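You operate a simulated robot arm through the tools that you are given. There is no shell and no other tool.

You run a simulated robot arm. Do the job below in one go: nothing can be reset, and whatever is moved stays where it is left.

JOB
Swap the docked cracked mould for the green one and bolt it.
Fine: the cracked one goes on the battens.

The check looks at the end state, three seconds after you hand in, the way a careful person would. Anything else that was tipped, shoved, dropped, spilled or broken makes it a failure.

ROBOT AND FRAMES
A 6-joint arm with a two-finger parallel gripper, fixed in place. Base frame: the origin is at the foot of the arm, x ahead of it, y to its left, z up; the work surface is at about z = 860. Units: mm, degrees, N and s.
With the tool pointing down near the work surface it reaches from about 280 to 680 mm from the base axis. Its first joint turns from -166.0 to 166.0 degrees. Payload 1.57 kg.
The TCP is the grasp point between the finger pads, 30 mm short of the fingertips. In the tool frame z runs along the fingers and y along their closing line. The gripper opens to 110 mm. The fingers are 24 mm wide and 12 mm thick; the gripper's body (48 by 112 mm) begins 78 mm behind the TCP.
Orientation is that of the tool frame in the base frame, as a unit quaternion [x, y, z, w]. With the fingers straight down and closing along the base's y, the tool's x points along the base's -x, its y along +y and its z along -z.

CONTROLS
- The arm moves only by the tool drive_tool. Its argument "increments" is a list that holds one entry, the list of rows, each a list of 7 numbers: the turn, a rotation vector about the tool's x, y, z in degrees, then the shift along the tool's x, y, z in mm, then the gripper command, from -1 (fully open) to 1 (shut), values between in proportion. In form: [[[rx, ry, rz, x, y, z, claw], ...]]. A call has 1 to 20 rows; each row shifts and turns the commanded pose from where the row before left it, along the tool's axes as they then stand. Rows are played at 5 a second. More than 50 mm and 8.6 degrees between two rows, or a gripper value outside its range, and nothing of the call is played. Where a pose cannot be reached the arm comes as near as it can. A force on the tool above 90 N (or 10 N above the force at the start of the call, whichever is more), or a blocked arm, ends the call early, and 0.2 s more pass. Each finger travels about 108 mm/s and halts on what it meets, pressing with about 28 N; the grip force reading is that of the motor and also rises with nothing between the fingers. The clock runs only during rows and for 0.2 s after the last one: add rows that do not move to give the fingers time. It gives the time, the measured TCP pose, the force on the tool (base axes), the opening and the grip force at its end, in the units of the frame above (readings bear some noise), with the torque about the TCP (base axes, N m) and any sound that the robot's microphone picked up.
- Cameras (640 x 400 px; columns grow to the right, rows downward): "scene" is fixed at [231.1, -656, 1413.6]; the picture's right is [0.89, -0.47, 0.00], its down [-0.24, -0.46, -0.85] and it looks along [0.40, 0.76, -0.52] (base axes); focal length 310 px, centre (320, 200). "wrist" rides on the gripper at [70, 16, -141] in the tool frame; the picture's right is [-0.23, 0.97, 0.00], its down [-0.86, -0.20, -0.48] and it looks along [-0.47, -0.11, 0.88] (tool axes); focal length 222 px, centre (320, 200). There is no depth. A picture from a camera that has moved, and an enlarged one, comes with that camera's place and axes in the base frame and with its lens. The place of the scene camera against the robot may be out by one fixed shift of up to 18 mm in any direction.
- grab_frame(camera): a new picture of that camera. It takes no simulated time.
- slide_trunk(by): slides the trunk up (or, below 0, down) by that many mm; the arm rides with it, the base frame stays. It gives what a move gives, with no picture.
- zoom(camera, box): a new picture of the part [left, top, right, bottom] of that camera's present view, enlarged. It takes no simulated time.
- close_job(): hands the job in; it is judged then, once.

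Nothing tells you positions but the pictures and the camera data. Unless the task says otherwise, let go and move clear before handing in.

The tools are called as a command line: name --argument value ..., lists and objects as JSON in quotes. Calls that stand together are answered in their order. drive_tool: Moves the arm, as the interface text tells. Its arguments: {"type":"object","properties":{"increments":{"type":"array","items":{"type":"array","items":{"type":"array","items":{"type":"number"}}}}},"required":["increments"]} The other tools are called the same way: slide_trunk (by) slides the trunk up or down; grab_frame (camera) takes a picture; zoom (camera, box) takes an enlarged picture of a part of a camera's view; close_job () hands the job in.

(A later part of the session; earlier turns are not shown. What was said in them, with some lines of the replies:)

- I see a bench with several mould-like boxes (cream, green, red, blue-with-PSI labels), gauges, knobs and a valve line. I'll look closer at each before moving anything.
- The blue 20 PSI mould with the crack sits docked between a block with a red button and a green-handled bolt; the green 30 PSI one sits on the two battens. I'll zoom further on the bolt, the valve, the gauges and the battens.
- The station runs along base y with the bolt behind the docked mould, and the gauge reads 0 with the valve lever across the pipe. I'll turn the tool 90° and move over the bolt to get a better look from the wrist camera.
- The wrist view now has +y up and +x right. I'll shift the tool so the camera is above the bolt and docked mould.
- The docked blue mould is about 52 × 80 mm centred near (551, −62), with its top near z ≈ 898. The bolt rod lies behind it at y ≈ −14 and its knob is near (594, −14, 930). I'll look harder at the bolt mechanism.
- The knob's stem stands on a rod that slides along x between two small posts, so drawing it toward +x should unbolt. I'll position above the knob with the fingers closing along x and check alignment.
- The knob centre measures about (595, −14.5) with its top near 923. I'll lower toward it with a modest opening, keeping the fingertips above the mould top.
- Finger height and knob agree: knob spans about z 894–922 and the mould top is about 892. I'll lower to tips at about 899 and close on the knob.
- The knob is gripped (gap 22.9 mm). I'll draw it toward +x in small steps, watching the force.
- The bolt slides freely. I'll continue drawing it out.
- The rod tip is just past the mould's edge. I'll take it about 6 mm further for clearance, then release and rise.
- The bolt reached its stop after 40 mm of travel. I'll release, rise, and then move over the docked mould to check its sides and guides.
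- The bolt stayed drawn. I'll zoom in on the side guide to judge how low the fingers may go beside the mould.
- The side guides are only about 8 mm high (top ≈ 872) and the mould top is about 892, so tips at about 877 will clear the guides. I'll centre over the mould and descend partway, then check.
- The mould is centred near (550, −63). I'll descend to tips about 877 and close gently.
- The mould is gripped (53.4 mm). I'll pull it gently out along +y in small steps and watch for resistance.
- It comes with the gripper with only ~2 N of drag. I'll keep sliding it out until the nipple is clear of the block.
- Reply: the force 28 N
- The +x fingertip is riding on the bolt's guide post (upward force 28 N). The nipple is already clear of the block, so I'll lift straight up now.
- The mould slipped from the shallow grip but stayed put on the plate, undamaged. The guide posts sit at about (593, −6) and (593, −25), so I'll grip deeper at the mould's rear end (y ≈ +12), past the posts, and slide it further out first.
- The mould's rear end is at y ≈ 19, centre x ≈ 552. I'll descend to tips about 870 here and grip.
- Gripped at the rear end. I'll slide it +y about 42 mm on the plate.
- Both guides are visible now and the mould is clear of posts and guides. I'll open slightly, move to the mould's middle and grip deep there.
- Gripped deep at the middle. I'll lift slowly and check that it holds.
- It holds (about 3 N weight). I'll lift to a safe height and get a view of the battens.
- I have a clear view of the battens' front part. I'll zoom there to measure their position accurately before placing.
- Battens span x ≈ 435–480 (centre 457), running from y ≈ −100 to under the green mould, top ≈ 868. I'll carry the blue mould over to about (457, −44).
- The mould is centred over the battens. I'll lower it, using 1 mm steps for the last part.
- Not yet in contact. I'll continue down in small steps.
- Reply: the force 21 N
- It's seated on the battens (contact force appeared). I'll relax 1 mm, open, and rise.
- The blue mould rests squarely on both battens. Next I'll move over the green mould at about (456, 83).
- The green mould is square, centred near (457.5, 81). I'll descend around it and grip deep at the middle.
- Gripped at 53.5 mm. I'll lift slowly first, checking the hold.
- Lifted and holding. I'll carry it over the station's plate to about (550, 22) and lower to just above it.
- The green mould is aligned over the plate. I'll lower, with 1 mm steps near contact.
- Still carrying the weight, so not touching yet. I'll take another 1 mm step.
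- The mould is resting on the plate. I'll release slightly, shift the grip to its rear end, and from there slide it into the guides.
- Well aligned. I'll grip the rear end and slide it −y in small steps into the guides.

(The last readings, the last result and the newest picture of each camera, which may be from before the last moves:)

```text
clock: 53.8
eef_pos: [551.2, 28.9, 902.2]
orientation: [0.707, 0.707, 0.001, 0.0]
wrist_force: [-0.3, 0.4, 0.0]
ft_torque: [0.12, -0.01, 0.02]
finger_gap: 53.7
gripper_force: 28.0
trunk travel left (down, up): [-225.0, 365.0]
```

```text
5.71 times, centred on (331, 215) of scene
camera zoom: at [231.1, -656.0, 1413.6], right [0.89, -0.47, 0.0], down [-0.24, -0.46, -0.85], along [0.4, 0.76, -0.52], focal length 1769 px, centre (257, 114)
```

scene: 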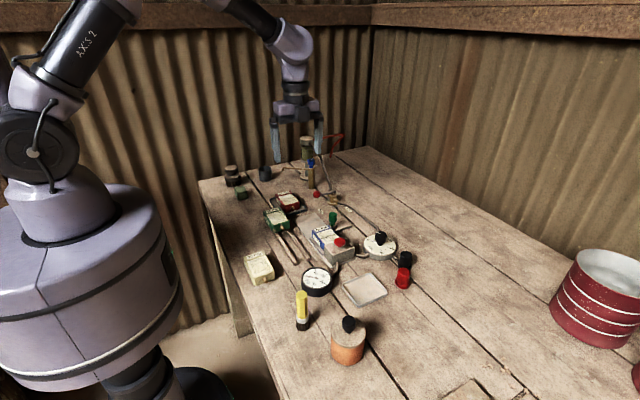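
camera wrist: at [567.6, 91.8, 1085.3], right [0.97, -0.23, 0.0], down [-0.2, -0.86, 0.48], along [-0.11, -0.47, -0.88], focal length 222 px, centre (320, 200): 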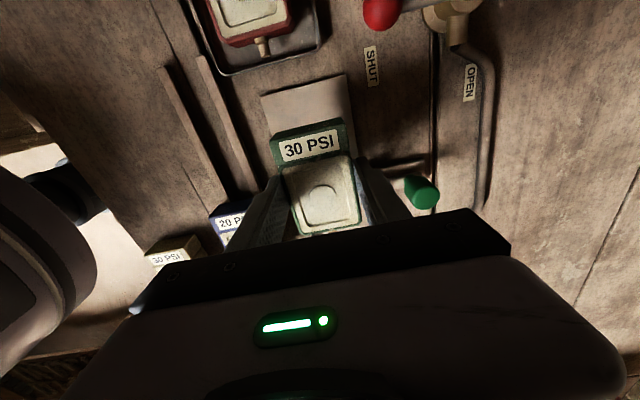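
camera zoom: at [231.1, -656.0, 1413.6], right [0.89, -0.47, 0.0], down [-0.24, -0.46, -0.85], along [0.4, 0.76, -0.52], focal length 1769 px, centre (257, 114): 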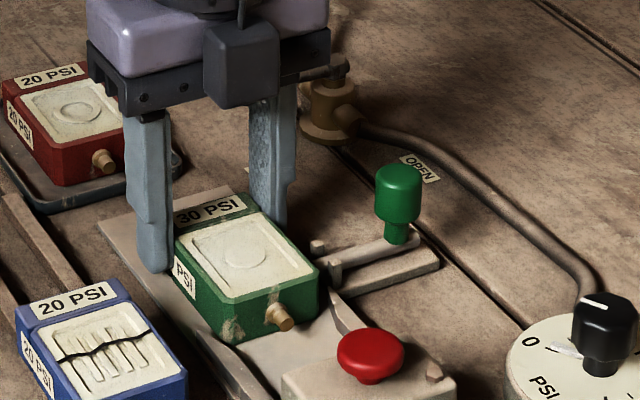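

It's sliding freely and entering the guides. I'll continue until the fingers near the posts.

drive_tool --increments '[[[0, 0, 0, -3, 0, 0, 0.5], [0, 0, 0, -3, 0, 0, 0.5], [0, 0, 0, -3, 0, 0, 0.5], [0, 0, 0, -3, 0, 0, 0.5], [0, 0, 0, -3, 0, 0, 0.5], [0, 0, 0, -2.5, 0, 0, 0.5], [0, 0, 0, 0, 0, 0, 0.5]]]'

zoom --camera "scene" --box '[296, 190, 376, 250]'

zoom --camera "wrist" --box '[240, 120, 400, 220]'

```text
clock: 55.4
eef_pos: [551.3, 11.3, 900.9]
orientation: [0.707, 0.707, 0.0, 0.0]
wrist_force: [-0.4, -0.2, 0.5]
ft_torque: [0.0, 0.0, -0.01]
finger_gap: 53.9
gripper_force: 28.2
trunk travel left (down, up): [-225.0, 365.0]
```

```text
6.67 times, centred on (336, 220) of scene
camera zoom: at [231.1, -656.0, 1413.6], right [0.89, -0.47, 0.0], down [-0.24, -0.46, -0.85], along [0.4, 0.76, -0.52], focal length 2064 px, centre (213, 67)
```

zoom: 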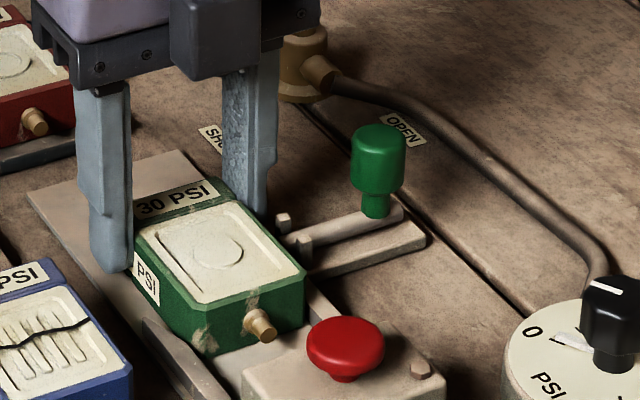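

```text
4.00 times, centred on (320, 170) of wrist
camera zoom: at [567.1, 81.4, 1043.6], right [0.97, -0.23, 0.0], down [-0.2, -0.86, 0.48], along [-0.11, -0.47, -0.88], focal length 888 px, centre (320, 320)
```

zoom: 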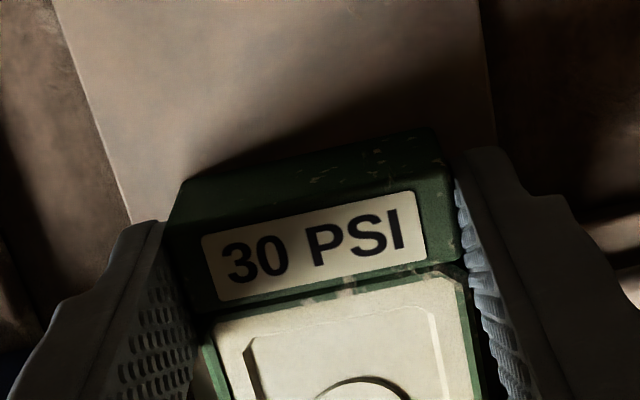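

The mould is inside the guides with about 47 mm to go. I'll release, back off behind it, bring the fingers in, and push it home from the rear.

drive_tool --increments '[[[0, 0, 0, 0, 0, 0, 0.2], [0, 0, 0, 0, 0, 0, -0.1], [0, 0, 0, 0, 0, 0, -0.15], [0, 0, 0, 0, 0, 0, -0.15], [0, 0, 0, 12, 0, 0, -0.15], [0, 0, 0, 14, 0, 0, -0.15], [0, 0, 0, 14, 0, 0, -0.15], [0, 0, 0, 0, 0, 0, 0.1], [0, 0, 0, 0, 0, 0, 0.35], [0, 0, 0, 0, 0, 0, 0.55], [0, 0, 0, 0, 0, 0, 0.55], [0, 0, 0, 0, 0, 0, 0.55]]]'

zoom --camera "wrist" --box '[240, 120, 400, 220]'

zoom --camera "scene" --box '[296, 190, 376, 250]'

```text
clock: 58.0
eef_pos: [549.9, 51.2, 902.4]
orientation: [0.707, 0.708, 0.0, 0.0]
wrist_force: [0.0, 0.4, -0.2]
ft_torque: [-0.01, 0.02, -0.02]
finger_gap: 24.7
gripper_force: 0.1
trunk travel left (down, up): [-225.0, 365.0]
```

```text
4.00 times, centred on (320, 170) of wrist
camera zoom: at [567.1, 121.6, 1043.3], right [0.97, -0.23, 0.0], down [-0.2, -0.86, 0.48], along [-0.11, -0.47, -0.88], focal length 888 px, centre (320, 320)
```

zoom: 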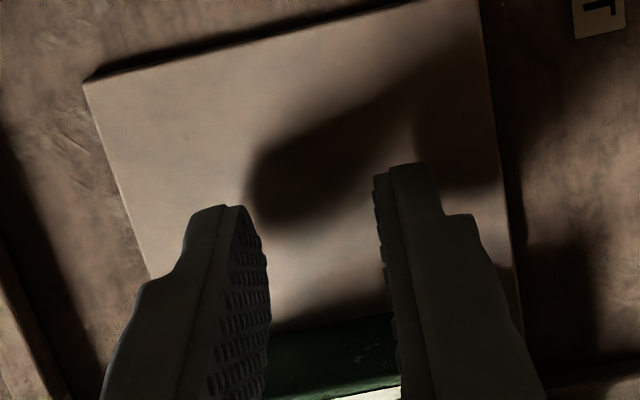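

```text
6.67 times, centred on (336, 220) of scene
camera zoom: at [231.1, -656.0, 1413.6], right [0.89, -0.47, 0.0], down [-0.24, -0.46, -0.85], along [0.4, 0.76, -0.52], focal length 2064 px, centre (213, 67)
```

zoom: 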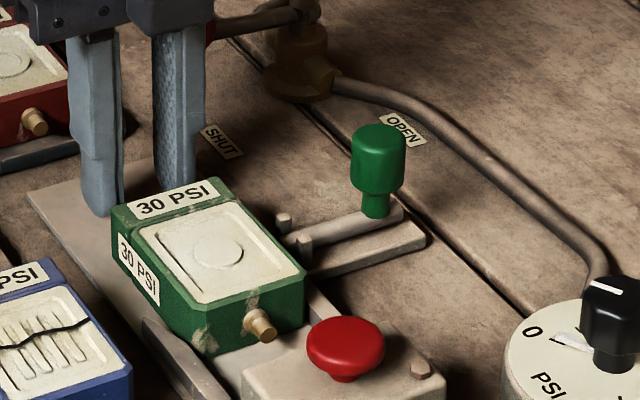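

The fingers are behind the mould. I'll push −y gradually, watching the force.

drive_tool --increments '[[[0, 0, 0, -6, 0, 0, 0.55], [0, 0, 0, -4, 0, 0, 0.55], [0, 0, 0, -3, 0, 0, 0.55], [0, 0, 0, -3, 0, 0, 0.55], [0, 0, 0, -3, 0, 0, 0.55], [0, 0, 0, -3, 0, 0, 0.55], [0, 0, 0, -3, 0, 0, 0.55], [0, 0, 0, -3, 0, 0, 0.55], [0, 0, 0, 0, 0, 0, 0.55]]]'

zoom --camera "scene" --box '[296, 190, 376, 250]'

zoom --camera "wrist" --box '[240, 120, 400, 220]'

```text
clock: 60.0
eef_pos: [551.0, 23.6, 901.2]
orientation: [0.707, 0.708, 0.0, 0.0]
wrist_force: [0.0, 0.6, 0.2]
ft_torque: [0.03, -0.02, 0.0]
finger_gap: 24.6
gripper_force: 0.1
trunk travel left (down, up): [-225.0, 365.0]
```

```text
6.67 times, centred on (336, 220) of scene
camera zoom: at [231.1, -656.0, 1413.6], right [0.89, -0.47, 0.0], down [-0.24, -0.46, -0.85], along [0.4, 0.76, -0.52], focal length 2064 px, centre (213, 67)
```

zoom: 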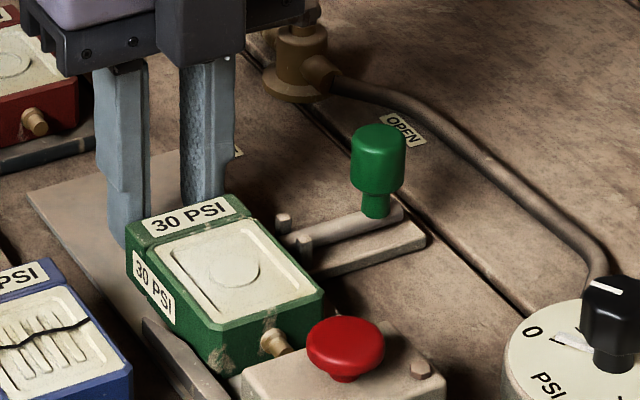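

```text
4.00 times, centred on (320, 170) of wrist
camera zoom: at [566.8, 93.3, 1043.5], right [0.97, -0.23, 0.0], down [-0.2, -0.86, 0.48], along [-0.11, -0.47, -0.88], focal length 888 px, centre (320, 320)
```

zoom: 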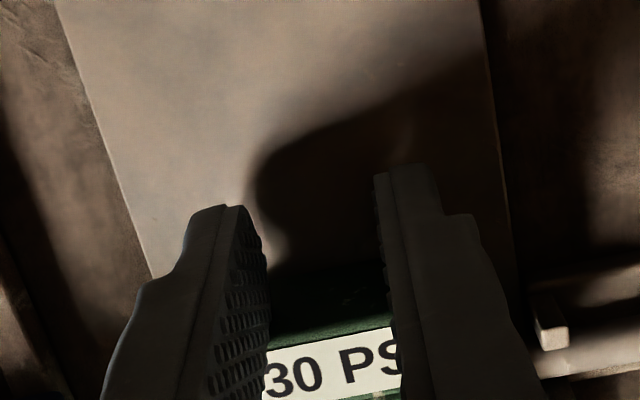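

The mould moves along the guides with almost no resistance. I'll continue.

drive_tool --increments '[[[0, 0, 0, -3, 0, 0, 0.55], [0, 0, 0, -3, 0, 0, 0.55], [0, 0, 0, -3, 0, 0, 0.55], [0, 0, 0, -3, 0, 0, 0.55], [0, 0, 0, -2, 0, 0, 0.55], [0, 0, 0, -2, 0, 0, 0.55], [0, 0, 0, 0, 0, 0, 0.55]]]'

zoom --camera "scene" --box '[296, 200, 376, 250]'

```text
clock: 61.6
eef_pos: [550.4, 6.1, 902.2]
orientation: [0.707, 0.707, -0.001, 0.001]
wrist_force: [-0.5, 1.4, 0.8]
ft_torque: [0.02, -0.04, -0.02]
finger_gap: 24.8
gripper_force: 0.1
trunk travel left (down, up): [-225.0, 365.0]
```

```text
8.00 times, centred on (336, 225) of scene
camera zoom: at [231.1, -656.0, 1413.6], right [0.89, -0.47, 0.0], down [-0.24, -0.46, -0.85], along [0.4, 0.76, -0.52], focal length 2477 px, centre (192, 0)
```

zoom: 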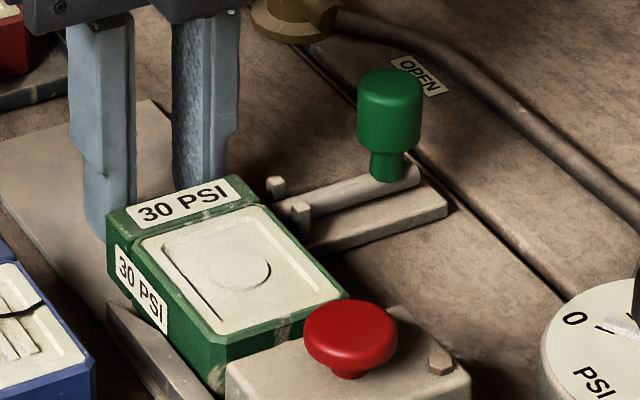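

About 20 mm remain. I'll continue pushing, slowing toward the end.

drive_tool --increments '[[[0, 0, 0, -3, 0, 0, 0.55], [0, 0, 0, -3, 0, 0, 0.55], [0, 0, 0, -2, 0, 0, 0.55], [0, 0, 0, -2, 0, 0, 0.55], [0, 0, 0, -2, 0, 0, 0.55], [0, 0, 0, -1, 0, 0, 0.55], [0, 0, 0, -1, 0, 0, 0.55], [0, 0, 0, 0, 0, 0, 0.55]]]'

zoom --camera "scene" --box '[296, 200, 376, 250]'

```text
clock: 63.4
eef_pos: [550.4, -7.0, 901.0]
orientation: [0.708, 0.707, 0.001, 0.001]
wrist_force: [-0.1, 1.8, 0.3]
ft_torque: [0.03, -0.01, 0.02]
finger_gap: 24.7
gripper_force: 0.1
trunk travel left (down, up): [-225.0, 365.0]
```

```text
8.00 times, centred on (336, 225) of scene
camera zoom: at [231.1, -656.0, 1413.6], right [0.89, -0.47, 0.0], down [-0.24, -0.46, -0.85], along [0.4, 0.76, -0.52], focal length 2477 px, centre (192, 0)
```

zoom: 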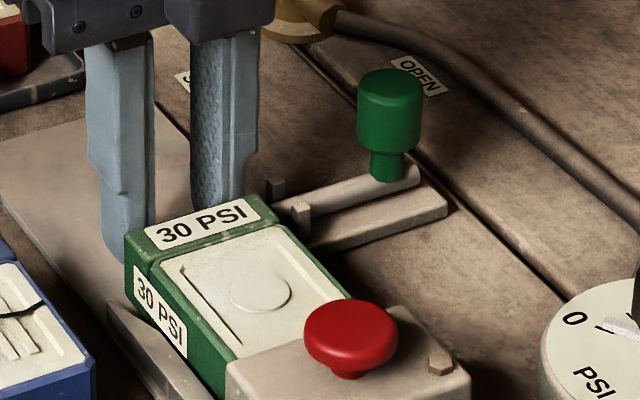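

Nearly home. I'll go in 1 mm steps and watch for contact force.

drive_tool --increments '[[[0, 0, 0, -1, 0, 0, 0.55], [0, 0, 0, -1, 0, 0, 0.55], [0, 0, 0, -1, 0, 0, 0.55], [0, 0, 0, -1, 0, 0, 0.55], [0, 0, 0, 0, 0, 0, 0.55]]]'

zoom --camera "scene" --box '[296, 200, 376, 250]'

```text
clock: 64.6
eef_pos: [549.6, -10.4, 901.1]
orientation: [0.707, 0.707, 0.0, 0.0]
wrist_force: [-0.4, 0.8, -0.6]
ft_torque: [0.02, 0.04, -0.04]
finger_gap: 24.7
gripper_force: 0.1
trunk travel left (down, up): [-225.0, 365.0]
```

```text
8.00 times, centred on (336, 225) of scene
camera zoom: at [231.1, -656.0, 1413.6], right [0.89, -0.47, 0.0], down [-0.24, -0.46, -0.85], along [0.4, 0.76, -0.52], focal length 2477 px, centre (192, 0)
```

zoom: 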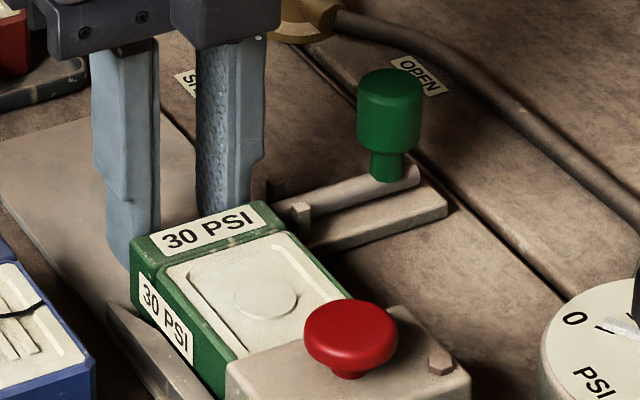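

drive_tool --increments '[[[0, 0, 0, -1, 0, 0, 0.55], [0, 0, 0, -1, 0, 0, 0.55], [0, 0, 0, 0, 0, 0, 0.55]]]'

zoom --camera "scene" --box '[296, 200, 376, 250]'

```text
clock: 65.4
eef_pos: [550.6, -11.7, 901.4]
orientation: [0.707, 0.707, 0.0, 0.0]
wrist_force: [0.4, 14.5, 0.6]
ft_torque: [0.29, -0.09, 0.0]
finger_gap: 24.5
gripper_force: 0.1
trunk travel left (down, up): [-225.0, 365.0]
```

```text
8.00 times, centred on (336, 225) of scene
camera zoom: at [231.1, -656.0, 1413.6], right [0.89, -0.47, 0.0], down [-0.24, -0.46, -0.85], along [0.4, 0.76, -0.52], focal length 2477 px, centre (192, 0)
```

zoom: 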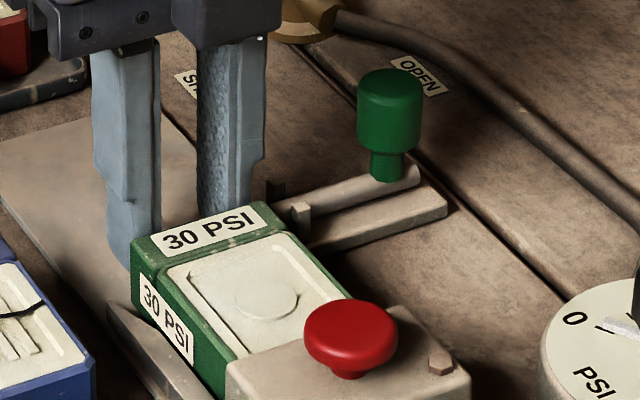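

Contact force of 14.5 N appeared. I'll compare the position with the originally docked blue using the same zoom boxes as at the start.

zoom --camera "scene" --box '[305, 205, 369, 245]'

zoom --camera "scene" --box '[305, 225, 369, 265]'

zoom --camera "scene" --box '[306, 222, 346, 247]'

```text
10.00 times, centred on (337, 225) of scene
camera zoom: at [231.1, -656.0, 1413.6], right [0.89, -0.47, 0.0], down [-0.24, -0.46, -0.85], along [0.4, 0.76, -0.52], focal length 3096 px, centre (150, -50)
```

zoom: 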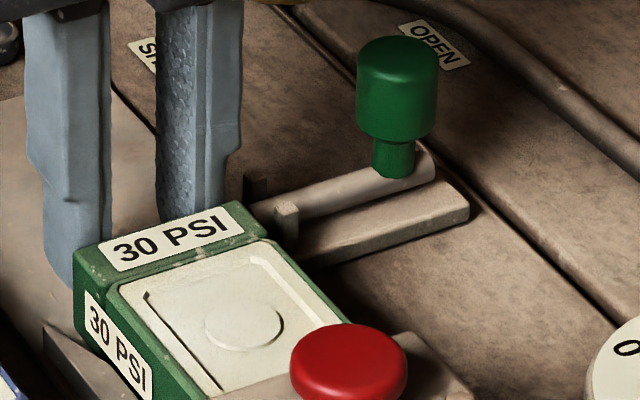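

```text
10.00 times, centred on (337, 245) of scene
camera zoom: at [231.1, -656.0, 1413.6], right [0.89, -0.47, 0.0], down [-0.24, -0.46, -0.85], along [0.4, 0.76, -0.52], focal length 3096 px, centre (150, -250)
```

zoom: 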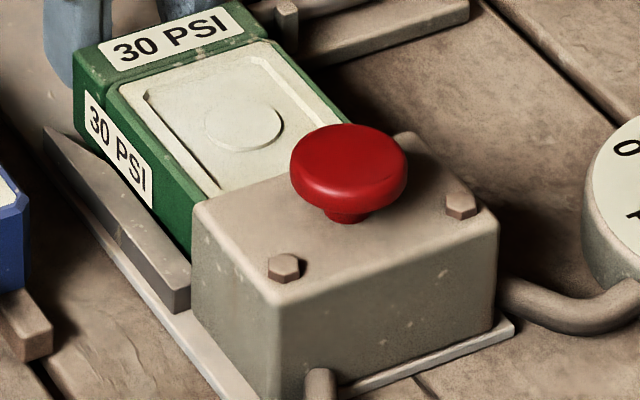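

```text
16.00 times, centred on (326, 234) of scene
camera zoom: at [231.1, -656.0, 1413.6], right [0.89, -0.47, 0.0], down [-0.24, -0.46, -0.85], along [0.4, 0.76, -0.52], focal length 4953 px, centre (224, -352)
```

zoom: 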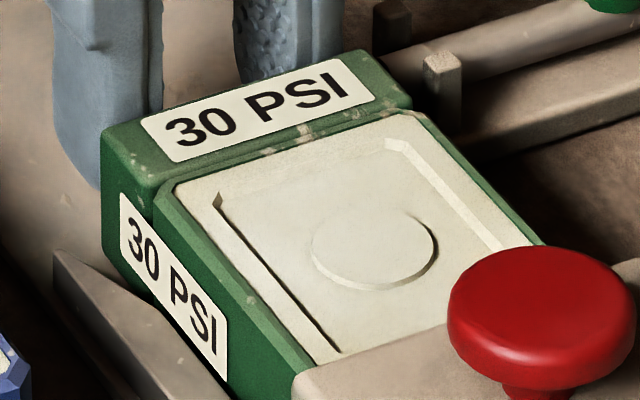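

The green mould now sits 1 mm or so further in than the blue did, so it's fully home. I'll back off, rise, and go to the bolt knob at about (635, −14.5).

drive_tool --increments '[[[0, 0, 0, 5, 0, 0, 0.55], [0, 0, 0, 12, 0, 0, 0.55], [0, 0, 0, 0, 0, -25, 0.55], [0, 0, 0, 0, 0, -35, 0.55], [0, 0, 0, 0, 0, -38, 0.3], [0, 0, 0, -5, 28, 0, 0.1], [0, 0, 0, -7, 28, 0, 0.1], [0, 0, 0, -8, 28.5, 0, 0.1], [0, 0, 0, 0, 0, 0, 0.1]]]'

zoom --camera "wrist" --box '[240, 120, 400, 220]'

zoom --camera "scene" --box '[296, 190, 376, 250]'

```text
clock: 67.4
eef_pos: [635.9, -15.6, 999.4]
orientation: [0.707, 0.707, -0.001, 0.0]
wrist_force: [-0.4, 0.6, 0.2]
ft_torque: [0.01, 0.01, -0.01]
finger_gap: 49.4
gripper_force: 0.0
trunk travel left (down, up): [-225.0, 365.0]
```

```text
4.00 times, centred on (320, 170) of wrist
camera zoom: at [651.6, 54.7, 1141.7], right [0.97, -0.23, 0.0], down [-0.2, -0.86, 0.48], along [-0.11, -0.47, -0.88], focal length 888 px, centre (320, 320)
```

zoom: 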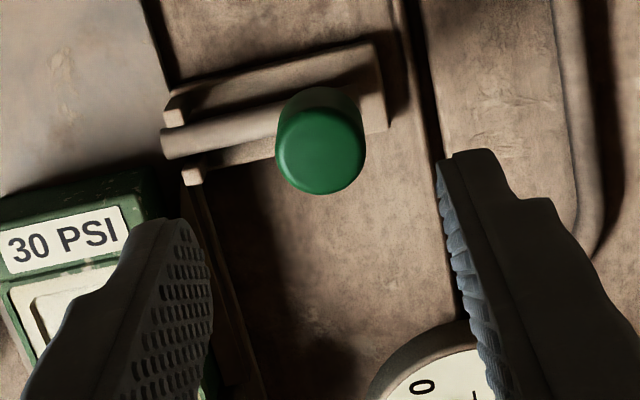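

```text
6.67 times, centred on (336, 220) of scene
camera zoom: at [231.1, -656.0, 1413.6], right [0.89, -0.47, 0.0], down [-0.24, -0.46, -0.85], along [0.4, 0.76, -0.52], focal length 2064 px, centre (213, 67)
```

zoom: 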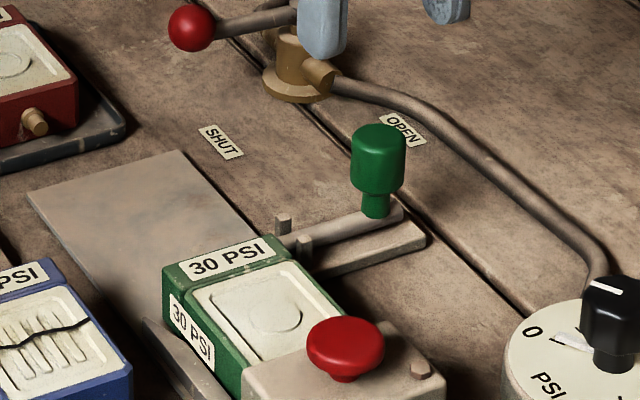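

Aligned over the knob. I'll descend and close on it.

drive_tool --increments '[[[0, 0, 0, 1, -0.5, 20, 0.1], [0, 0, 0, 0, 0, 20, 0.1], [0, 0, 0, 0, 0, 20, 0.1], [0, 0, 0, 0, 0, 10, 0.1], [0, 0, 0, 0, 0, 0, 0.3], [0, 0, 0, 0, 0, 0, 0.6], [0, 0, 0, 0, 0, 0, 0.8], [0, 0, 0, 0, 0, 0, 0.8]]]'

zoom --camera "wrist" --box '[240, 120, 400, 220]'

zoom --camera "scene" --box '[296, 190, 376, 250]'

```text
clock: 69.2
eef_pos: [634.1, -14.0, 929.0]
orientation: [0.707, 0.707, 0.0, 0.0]
wrist_force: [1.3, -0.5, -2.5]
ft_torque: [-0.04, -0.43, 0.01]
finger_gap: 22.6
gripper_force: 35.5
trunk travel left (down, up): [-225.0, 365.0]
```

```text
4.00 times, centred on (320, 170) of wrist
camera zoom: at [650.9, 55.0, 1071.5], right [0.97, -0.23, 0.0], down [-0.2, -0.86, 0.48], along [-0.11, -0.47, -0.88], focal length 888 px, centre (320, 320)
```

zoom: 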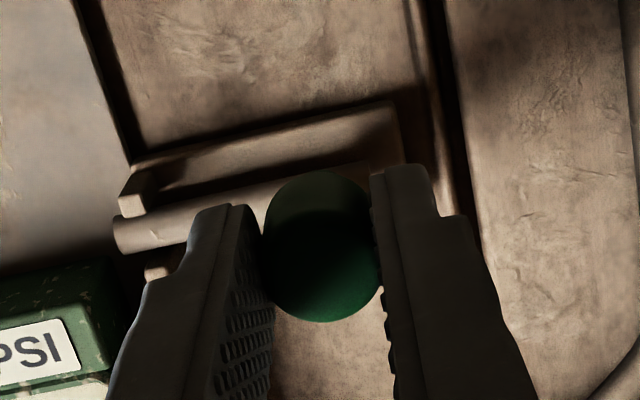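

```text
6.67 times, centred on (336, 220) of scene
camera zoom: at [231.1, -656.0, 1413.6], right [0.89, -0.47, 0.0], down [-0.24, -0.46, -0.85], along [0.4, 0.76, -0.52], focal length 2064 px, centre (213, 67)
```

zoom: 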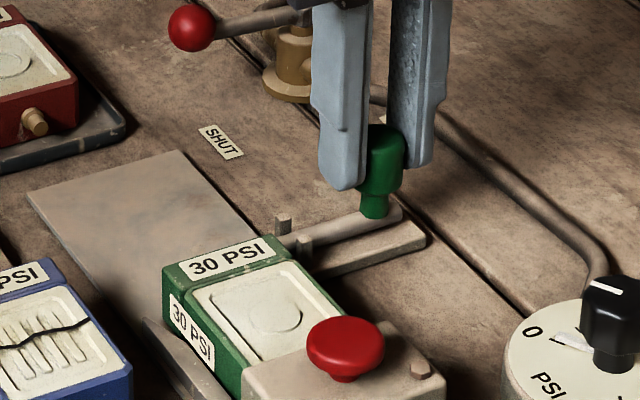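

The knob is gripped. I'll slide the bolt back toward −x in small steps, watching for resistance against the mould.

drive_tool --increments '[[[0, 0, 0, 0, -2, 0, 0.8], [0, 0, 0, 0, -3, 0, 0.8], [0, 0, 0, 0, -3, 0, 0.8], [0, 0, 0, 0, -3, 0, 0.8], [0, 0, 0, 0, -3, 0, 0.8], [0, 0, 0, 0, -3, 0, 0.8], [0, 0, 0, 0, -3, 0, 0.8], [0, 0, 0, 0, 0, 0, 0.8]]]'

zoom --camera "wrist" --box '[240, 120, 400, 220]'

zoom --camera "scene" --box '[296, 190, 376, 250]'

```text
clock: 71.0
eef_pos: [614.1, -15.0, 928.9]
orientation: [0.707, 0.707, 0.0, -0.001]
wrist_force: [-0.6, -2.9, -4.3]
ft_torque: [-0.04, -0.38, -0.03]
finger_gap: 22.8
gripper_force: 35.0
trunk travel left (down, up): [-225.0, 365.0]
```

```text
4.00 times, centred on (320, 170) of wrist
camera zoom: at [631.2, 54.9, 1071.5], right [0.97, -0.23, 0.0], down [-0.2, -0.86, 0.48], along [-0.11, -0.47, -0.88], focal length 888 px, centre (320, 320)
```

zoom: 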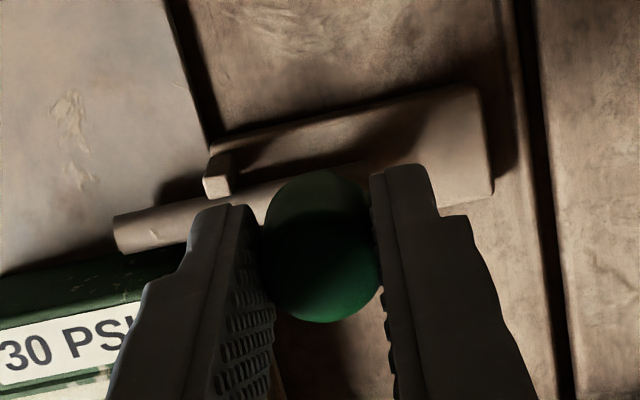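

```text
6.67 times, centred on (336, 220) of scene
camera zoom: at [231.1, -656.0, 1413.6], right [0.89, -0.47, 0.0], down [-0.24, -0.46, -0.85], along [0.4, 0.76, -0.52], focal length 2064 px, centre (213, 67)
```

zoom: 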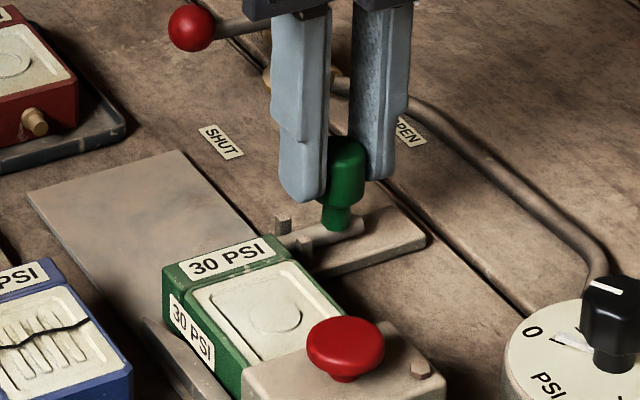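

The rod is passing behind the mould cleanly. I'll continue to the bolted position.

drive_tool --increments '[[[0, 0, 0, 0, -3, 0, 0.8], [0, 0, 0, 0, -3, 0, 0.8], [0, 0, 0, 0, -3, 0, 0.8], [0, 0, 0, 0, -3, 0, 0.8], [0, 0, 0, 0, -3, 0, 0.8], [0, 0, 0, 0, -2, 0, 0.8], [0, 0, 0, 0, -1, 0, 0.8], [0, 0, 0, 0, -1, 0, 0.8], [0, 0, 0, 0, 0, 0, 0.8]]]'

zoom --camera "wrist" --box '[240, 120, 400, 220]'

zoom --camera "scene" --box '[305, 205, 369, 245]'

```text
clock: 73.0
eef_pos: [595.0, -15.6, 929.1]
orientation: [0.707, 0.707, 0.0, 0.0]
wrist_force: [0.7, -1.0, 0.7]
ft_torque: [0.04, 0.35, -0.03]
finger_gap: 23.1
gripper_force: 34.9
trunk travel left (down, up): [-225.0, 365.0]
```

```text
4.00 times, centred on (320, 170) of wrist
camera zoom: at [612.2, 55.0, 1071.6], right [0.97, -0.23, 0.0], down [-0.2, -0.86, 0.48], along [-0.11, -0.47, -0.88], focal length 888 px, centre (320, 320)
```

zoom: 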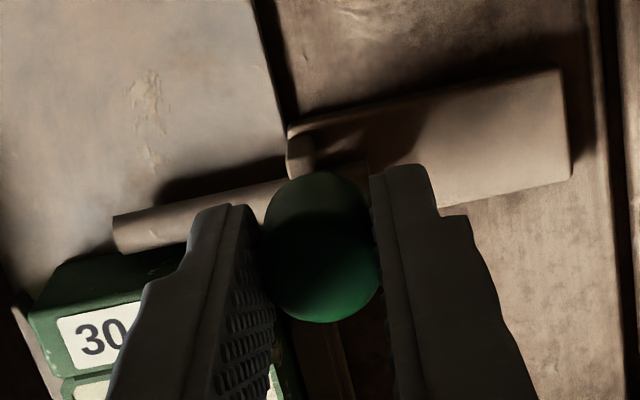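

```text
10.00 times, centred on (337, 225) of scene
camera zoom: at [231.1, -656.0, 1413.6], right [0.89, -0.47, 0.0], down [-0.24, -0.46, -0.85], along [0.4, 0.76, -0.52], focal length 3096 px, centre (150, -50)
```

zoom: 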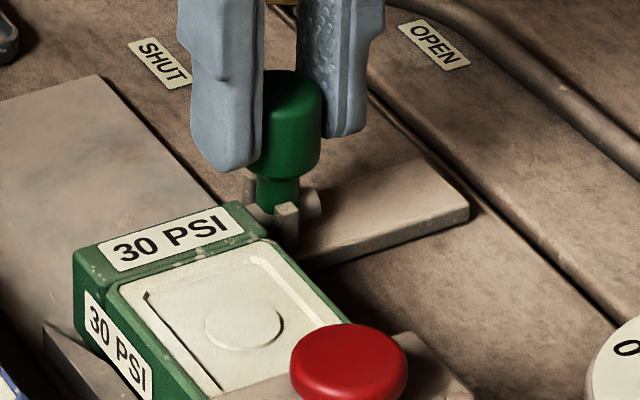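

The knob is back at its original place. I'll nudge 1–2 mm more to confirm it's at the end stop.

drive_tool --increments '[[[0, 0, 0, 0, -1, 0, 0.8], [0, 0, 0, 0, -0.5, 0, 0.8], [0, 0, 0, 0, 0, 0, 0.8]]]'

zoom --camera "scene" --box '[321, 208, 353, 228]'

```text
clock: 73.8
eef_pos: [594.7, -14.1, 929.5]
orientation: [0.707, 0.707, 0.0, 0.0]
wrist_force: [4.9, -3.6, 1.8]
ft_torque: [-0.16, 0.13, 0.01]
finger_gap: 22.7
gripper_force: 34.9
trunk travel left (down, up): [-225.0, 365.0]
```

```text
16.00 times, centred on (337, 218) of scene
camera zoom: at [231.1, -656.0, 1413.6], right [0.89, -0.47, 0.0], down [-0.24, -0.46, -0.85], along [0.4, 0.76, -0.52], focal length 4953 px, centre (48, -88)
```

zoom: 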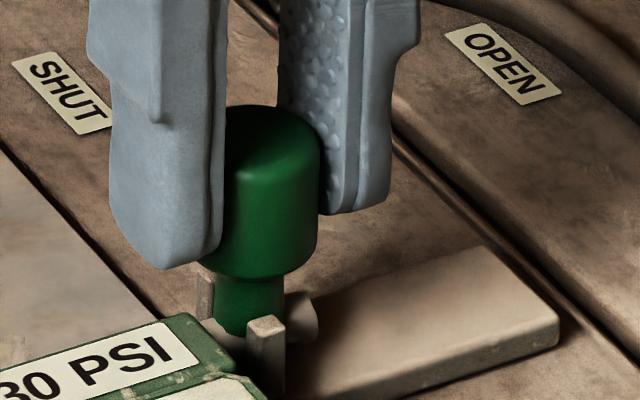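

The bolt is against its stop, fully home. I'll open the fingers, rise, and move clear.

drive_tool --increments '[[[0, 0, 0, 0, 1, 0, 0.8], [0, 0, 0, 0, 0, 0, 0.5], [0, 0, 0, 0, 0, 0, 0.25], [0, 0, 0, 0, 0, 0, 0.1], [0, 0, 0, 0, 0, 0, 0.1], [0, 0, 0, 0, 0, -20, 0.1], [0, 0, 0, 0, 0, -30, 0.1], [0, 0, 0, 0, 0, -40, 0.1], [0, 0, 0, 0, 0, -40, 0.1], [0, 0, 0, 0, 0, -20, 0.1], [0, 0, 0, 0, 0, 0, 0.1]]]'

grab_frame --camera "wrist"

grab_frame --camera "scene"

zoom --camera "scene" --box '[280, 190, 376, 260]'

zoom --camera "wrist" --box '[240, 80, 400, 180]'

```text
clock: 76.2
eef_pos: [593.9, -15.3, 1079.5]
orientation: [0.707, 0.707, 0.0, 0.001]
wrist_force: [-0.3, 0.3, 0.6]
ft_torque: [0.02, 0.01, 0.0]
finger_gap: 49.3
gripper_force: 0.0
trunk travel left (down, up): [-225.0, 365.0]
```

```text
taken
camera wrist: at [611.4, 55.0, 1222.1], right [0.97, -0.23, 0.0], down [-0.2, -0.85, 0.48], along [-0.11, -0.47, -0.88], focal length 222 px, centre (320, 200)
```

wrist: 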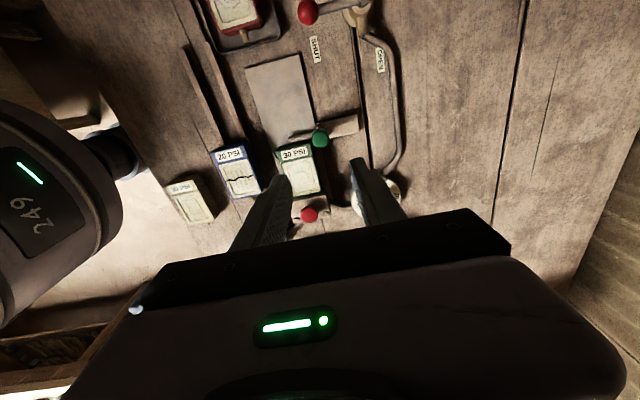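

```text
taken
```

scene: 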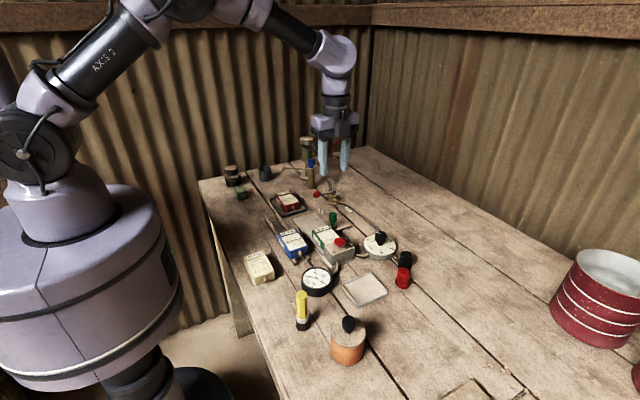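

```text
5.71 times, centred on (328, 225) of scene
camera zoom: at [231.1, -656.0, 1413.6], right [0.89, -0.47, 0.0], down [-0.24, -0.46, -0.85], along [0.4, 0.76, -0.52], focal length 1769 px, centre (274, 57)
```

zoom: 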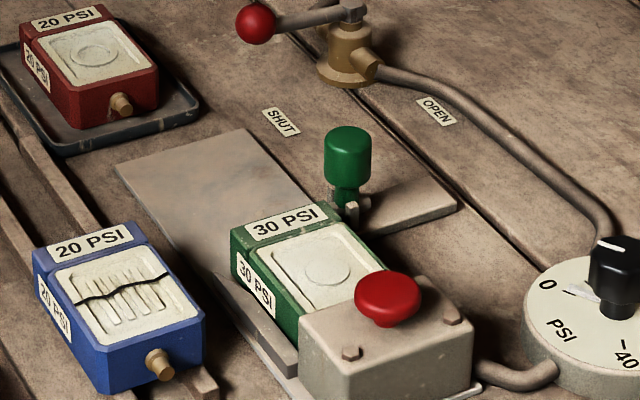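

```text
4.00 times, centred on (320, 130) of wrist
camera zoom: at [611.4, 55.0, 1222.1], right [0.97, -0.23, 0.0], down [-0.2, -0.85, 0.48], along [-0.11, -0.47, -0.88], focal length 888 px, centre (320, 480)
```

zoom: 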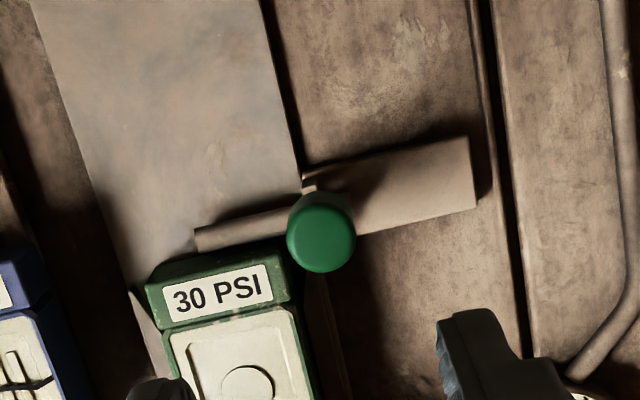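

Everything looks right: green docked and bolted, cracked blue on both battens. I'll do a last check on the gauge, regulator, valve and neighbours before handing in.

zoom --camera "scene" --box '[350, 225, 414, 265]'

zoom --camera "scene" --box '[290, 260, 354, 300]'

zoom --camera "scene" --box '[235, 210, 331, 280]'

zoom --camera "scene" --box '[220, 150, 380, 250]'

zoom --camera "scene" --box '[321, 218, 353, 238]'

```text
10.00 times, centred on (382, 245) of scene
camera zoom: at [231.1, -656.0, 1413.6], right [0.89, -0.47, 0.0], down [-0.24, -0.46, -0.85], along [0.4, 0.76, -0.52], focal length 3096 px, centre (-300, -250)
```

zoom: 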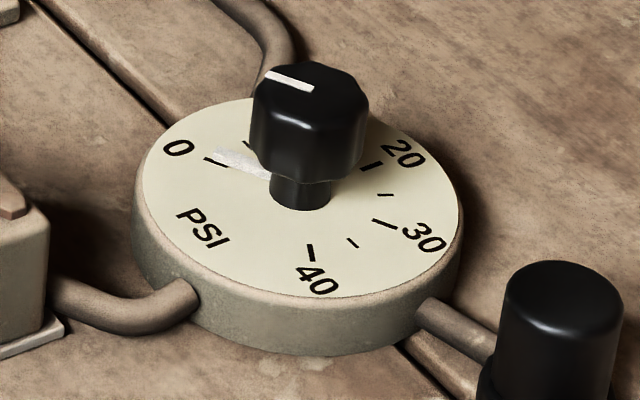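

```text
10.00 times, centred on (322, 280) of scene
camera zoom: at [231.1, -656.0, 1413.6], right [0.89, -0.47, 0.0], down [-0.24, -0.46, -0.85], along [0.4, 0.76, -0.52], focal length 3096 px, centre (300, -600)
```

zoom: 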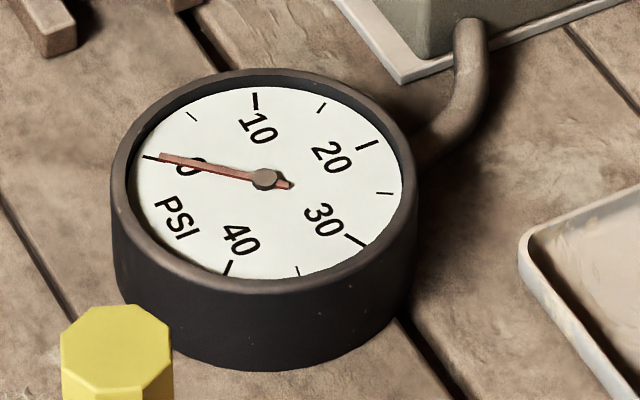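

```text
5.71 times, centred on (283, 245) of scene
camera zoom: at [231.1, -656.0, 1413.6], right [0.89, -0.47, 0.0], down [-0.24, -0.46, -0.85], along [0.4, 0.76, -0.52], focal length 1769 px, centre (531, -57)
```

zoom: 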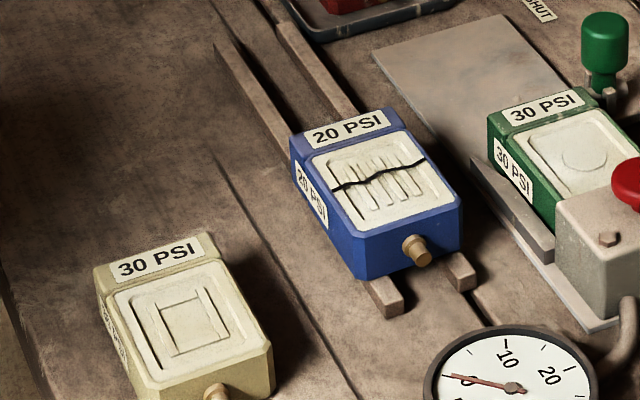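

```text
4.00 times, centred on (300, 200) of scene
camera zoom: at [231.1, -656.0, 1413.6], right [0.89, -0.47, 0.0], down [-0.24, -0.46, -0.85], along [0.4, 0.76, -0.52], focal length 1238 px, centre (400, 200)
```

zoom: 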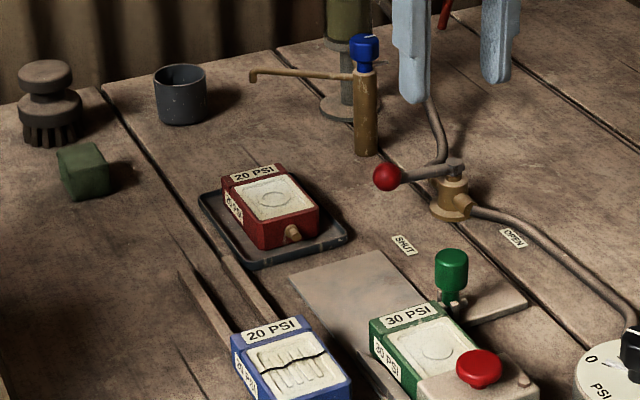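

```text
16.00 times, centred on (337, 228) of scene
camera zoom: at [231.1, -656.0, 1413.6], right [0.89, -0.47, 0.0], down [-0.24, -0.46, -0.85], along [0.4, 0.76, -0.52], focal length 4953 px, centre (48, -248)
```

zoom: 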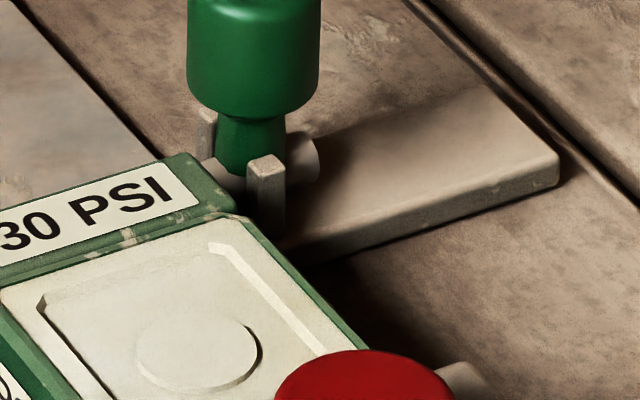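

The green mould is docked and bolted with the knob back between its posts. The cracked blue mould lies on both battens, and the gauge, regulator, valve and neighbouring items look unchanged. The arm is clear, so I'm handing in.

close_job

```text
The job is handed in.
```

The green 30 PSI mould is docked in the station and bolted, and the cracked blue one is lying across both battens. I've handed the job in; no result has come back yet.

- **Docking:** The green mould went in along the guides until it stopped. It sits about 1 mm deeper than the blue one did.
- **Bolt:** The bolt is back against its stop, where it started, with the rod behind the mould.
- **Slip:** When I first lifted the blue mould, one finger was riding on the bolt's guide post and the mould slipped out of the grip. It stayed where it was on the plate. I slid it clear and gripped it lower before moving it.
- **Everything else:** In the last pictures the gauge still reads 0. The regulator, valve lever and the moulds and other items nearby look as they did at the start.

The arm has let go and is raised clear of the bench.
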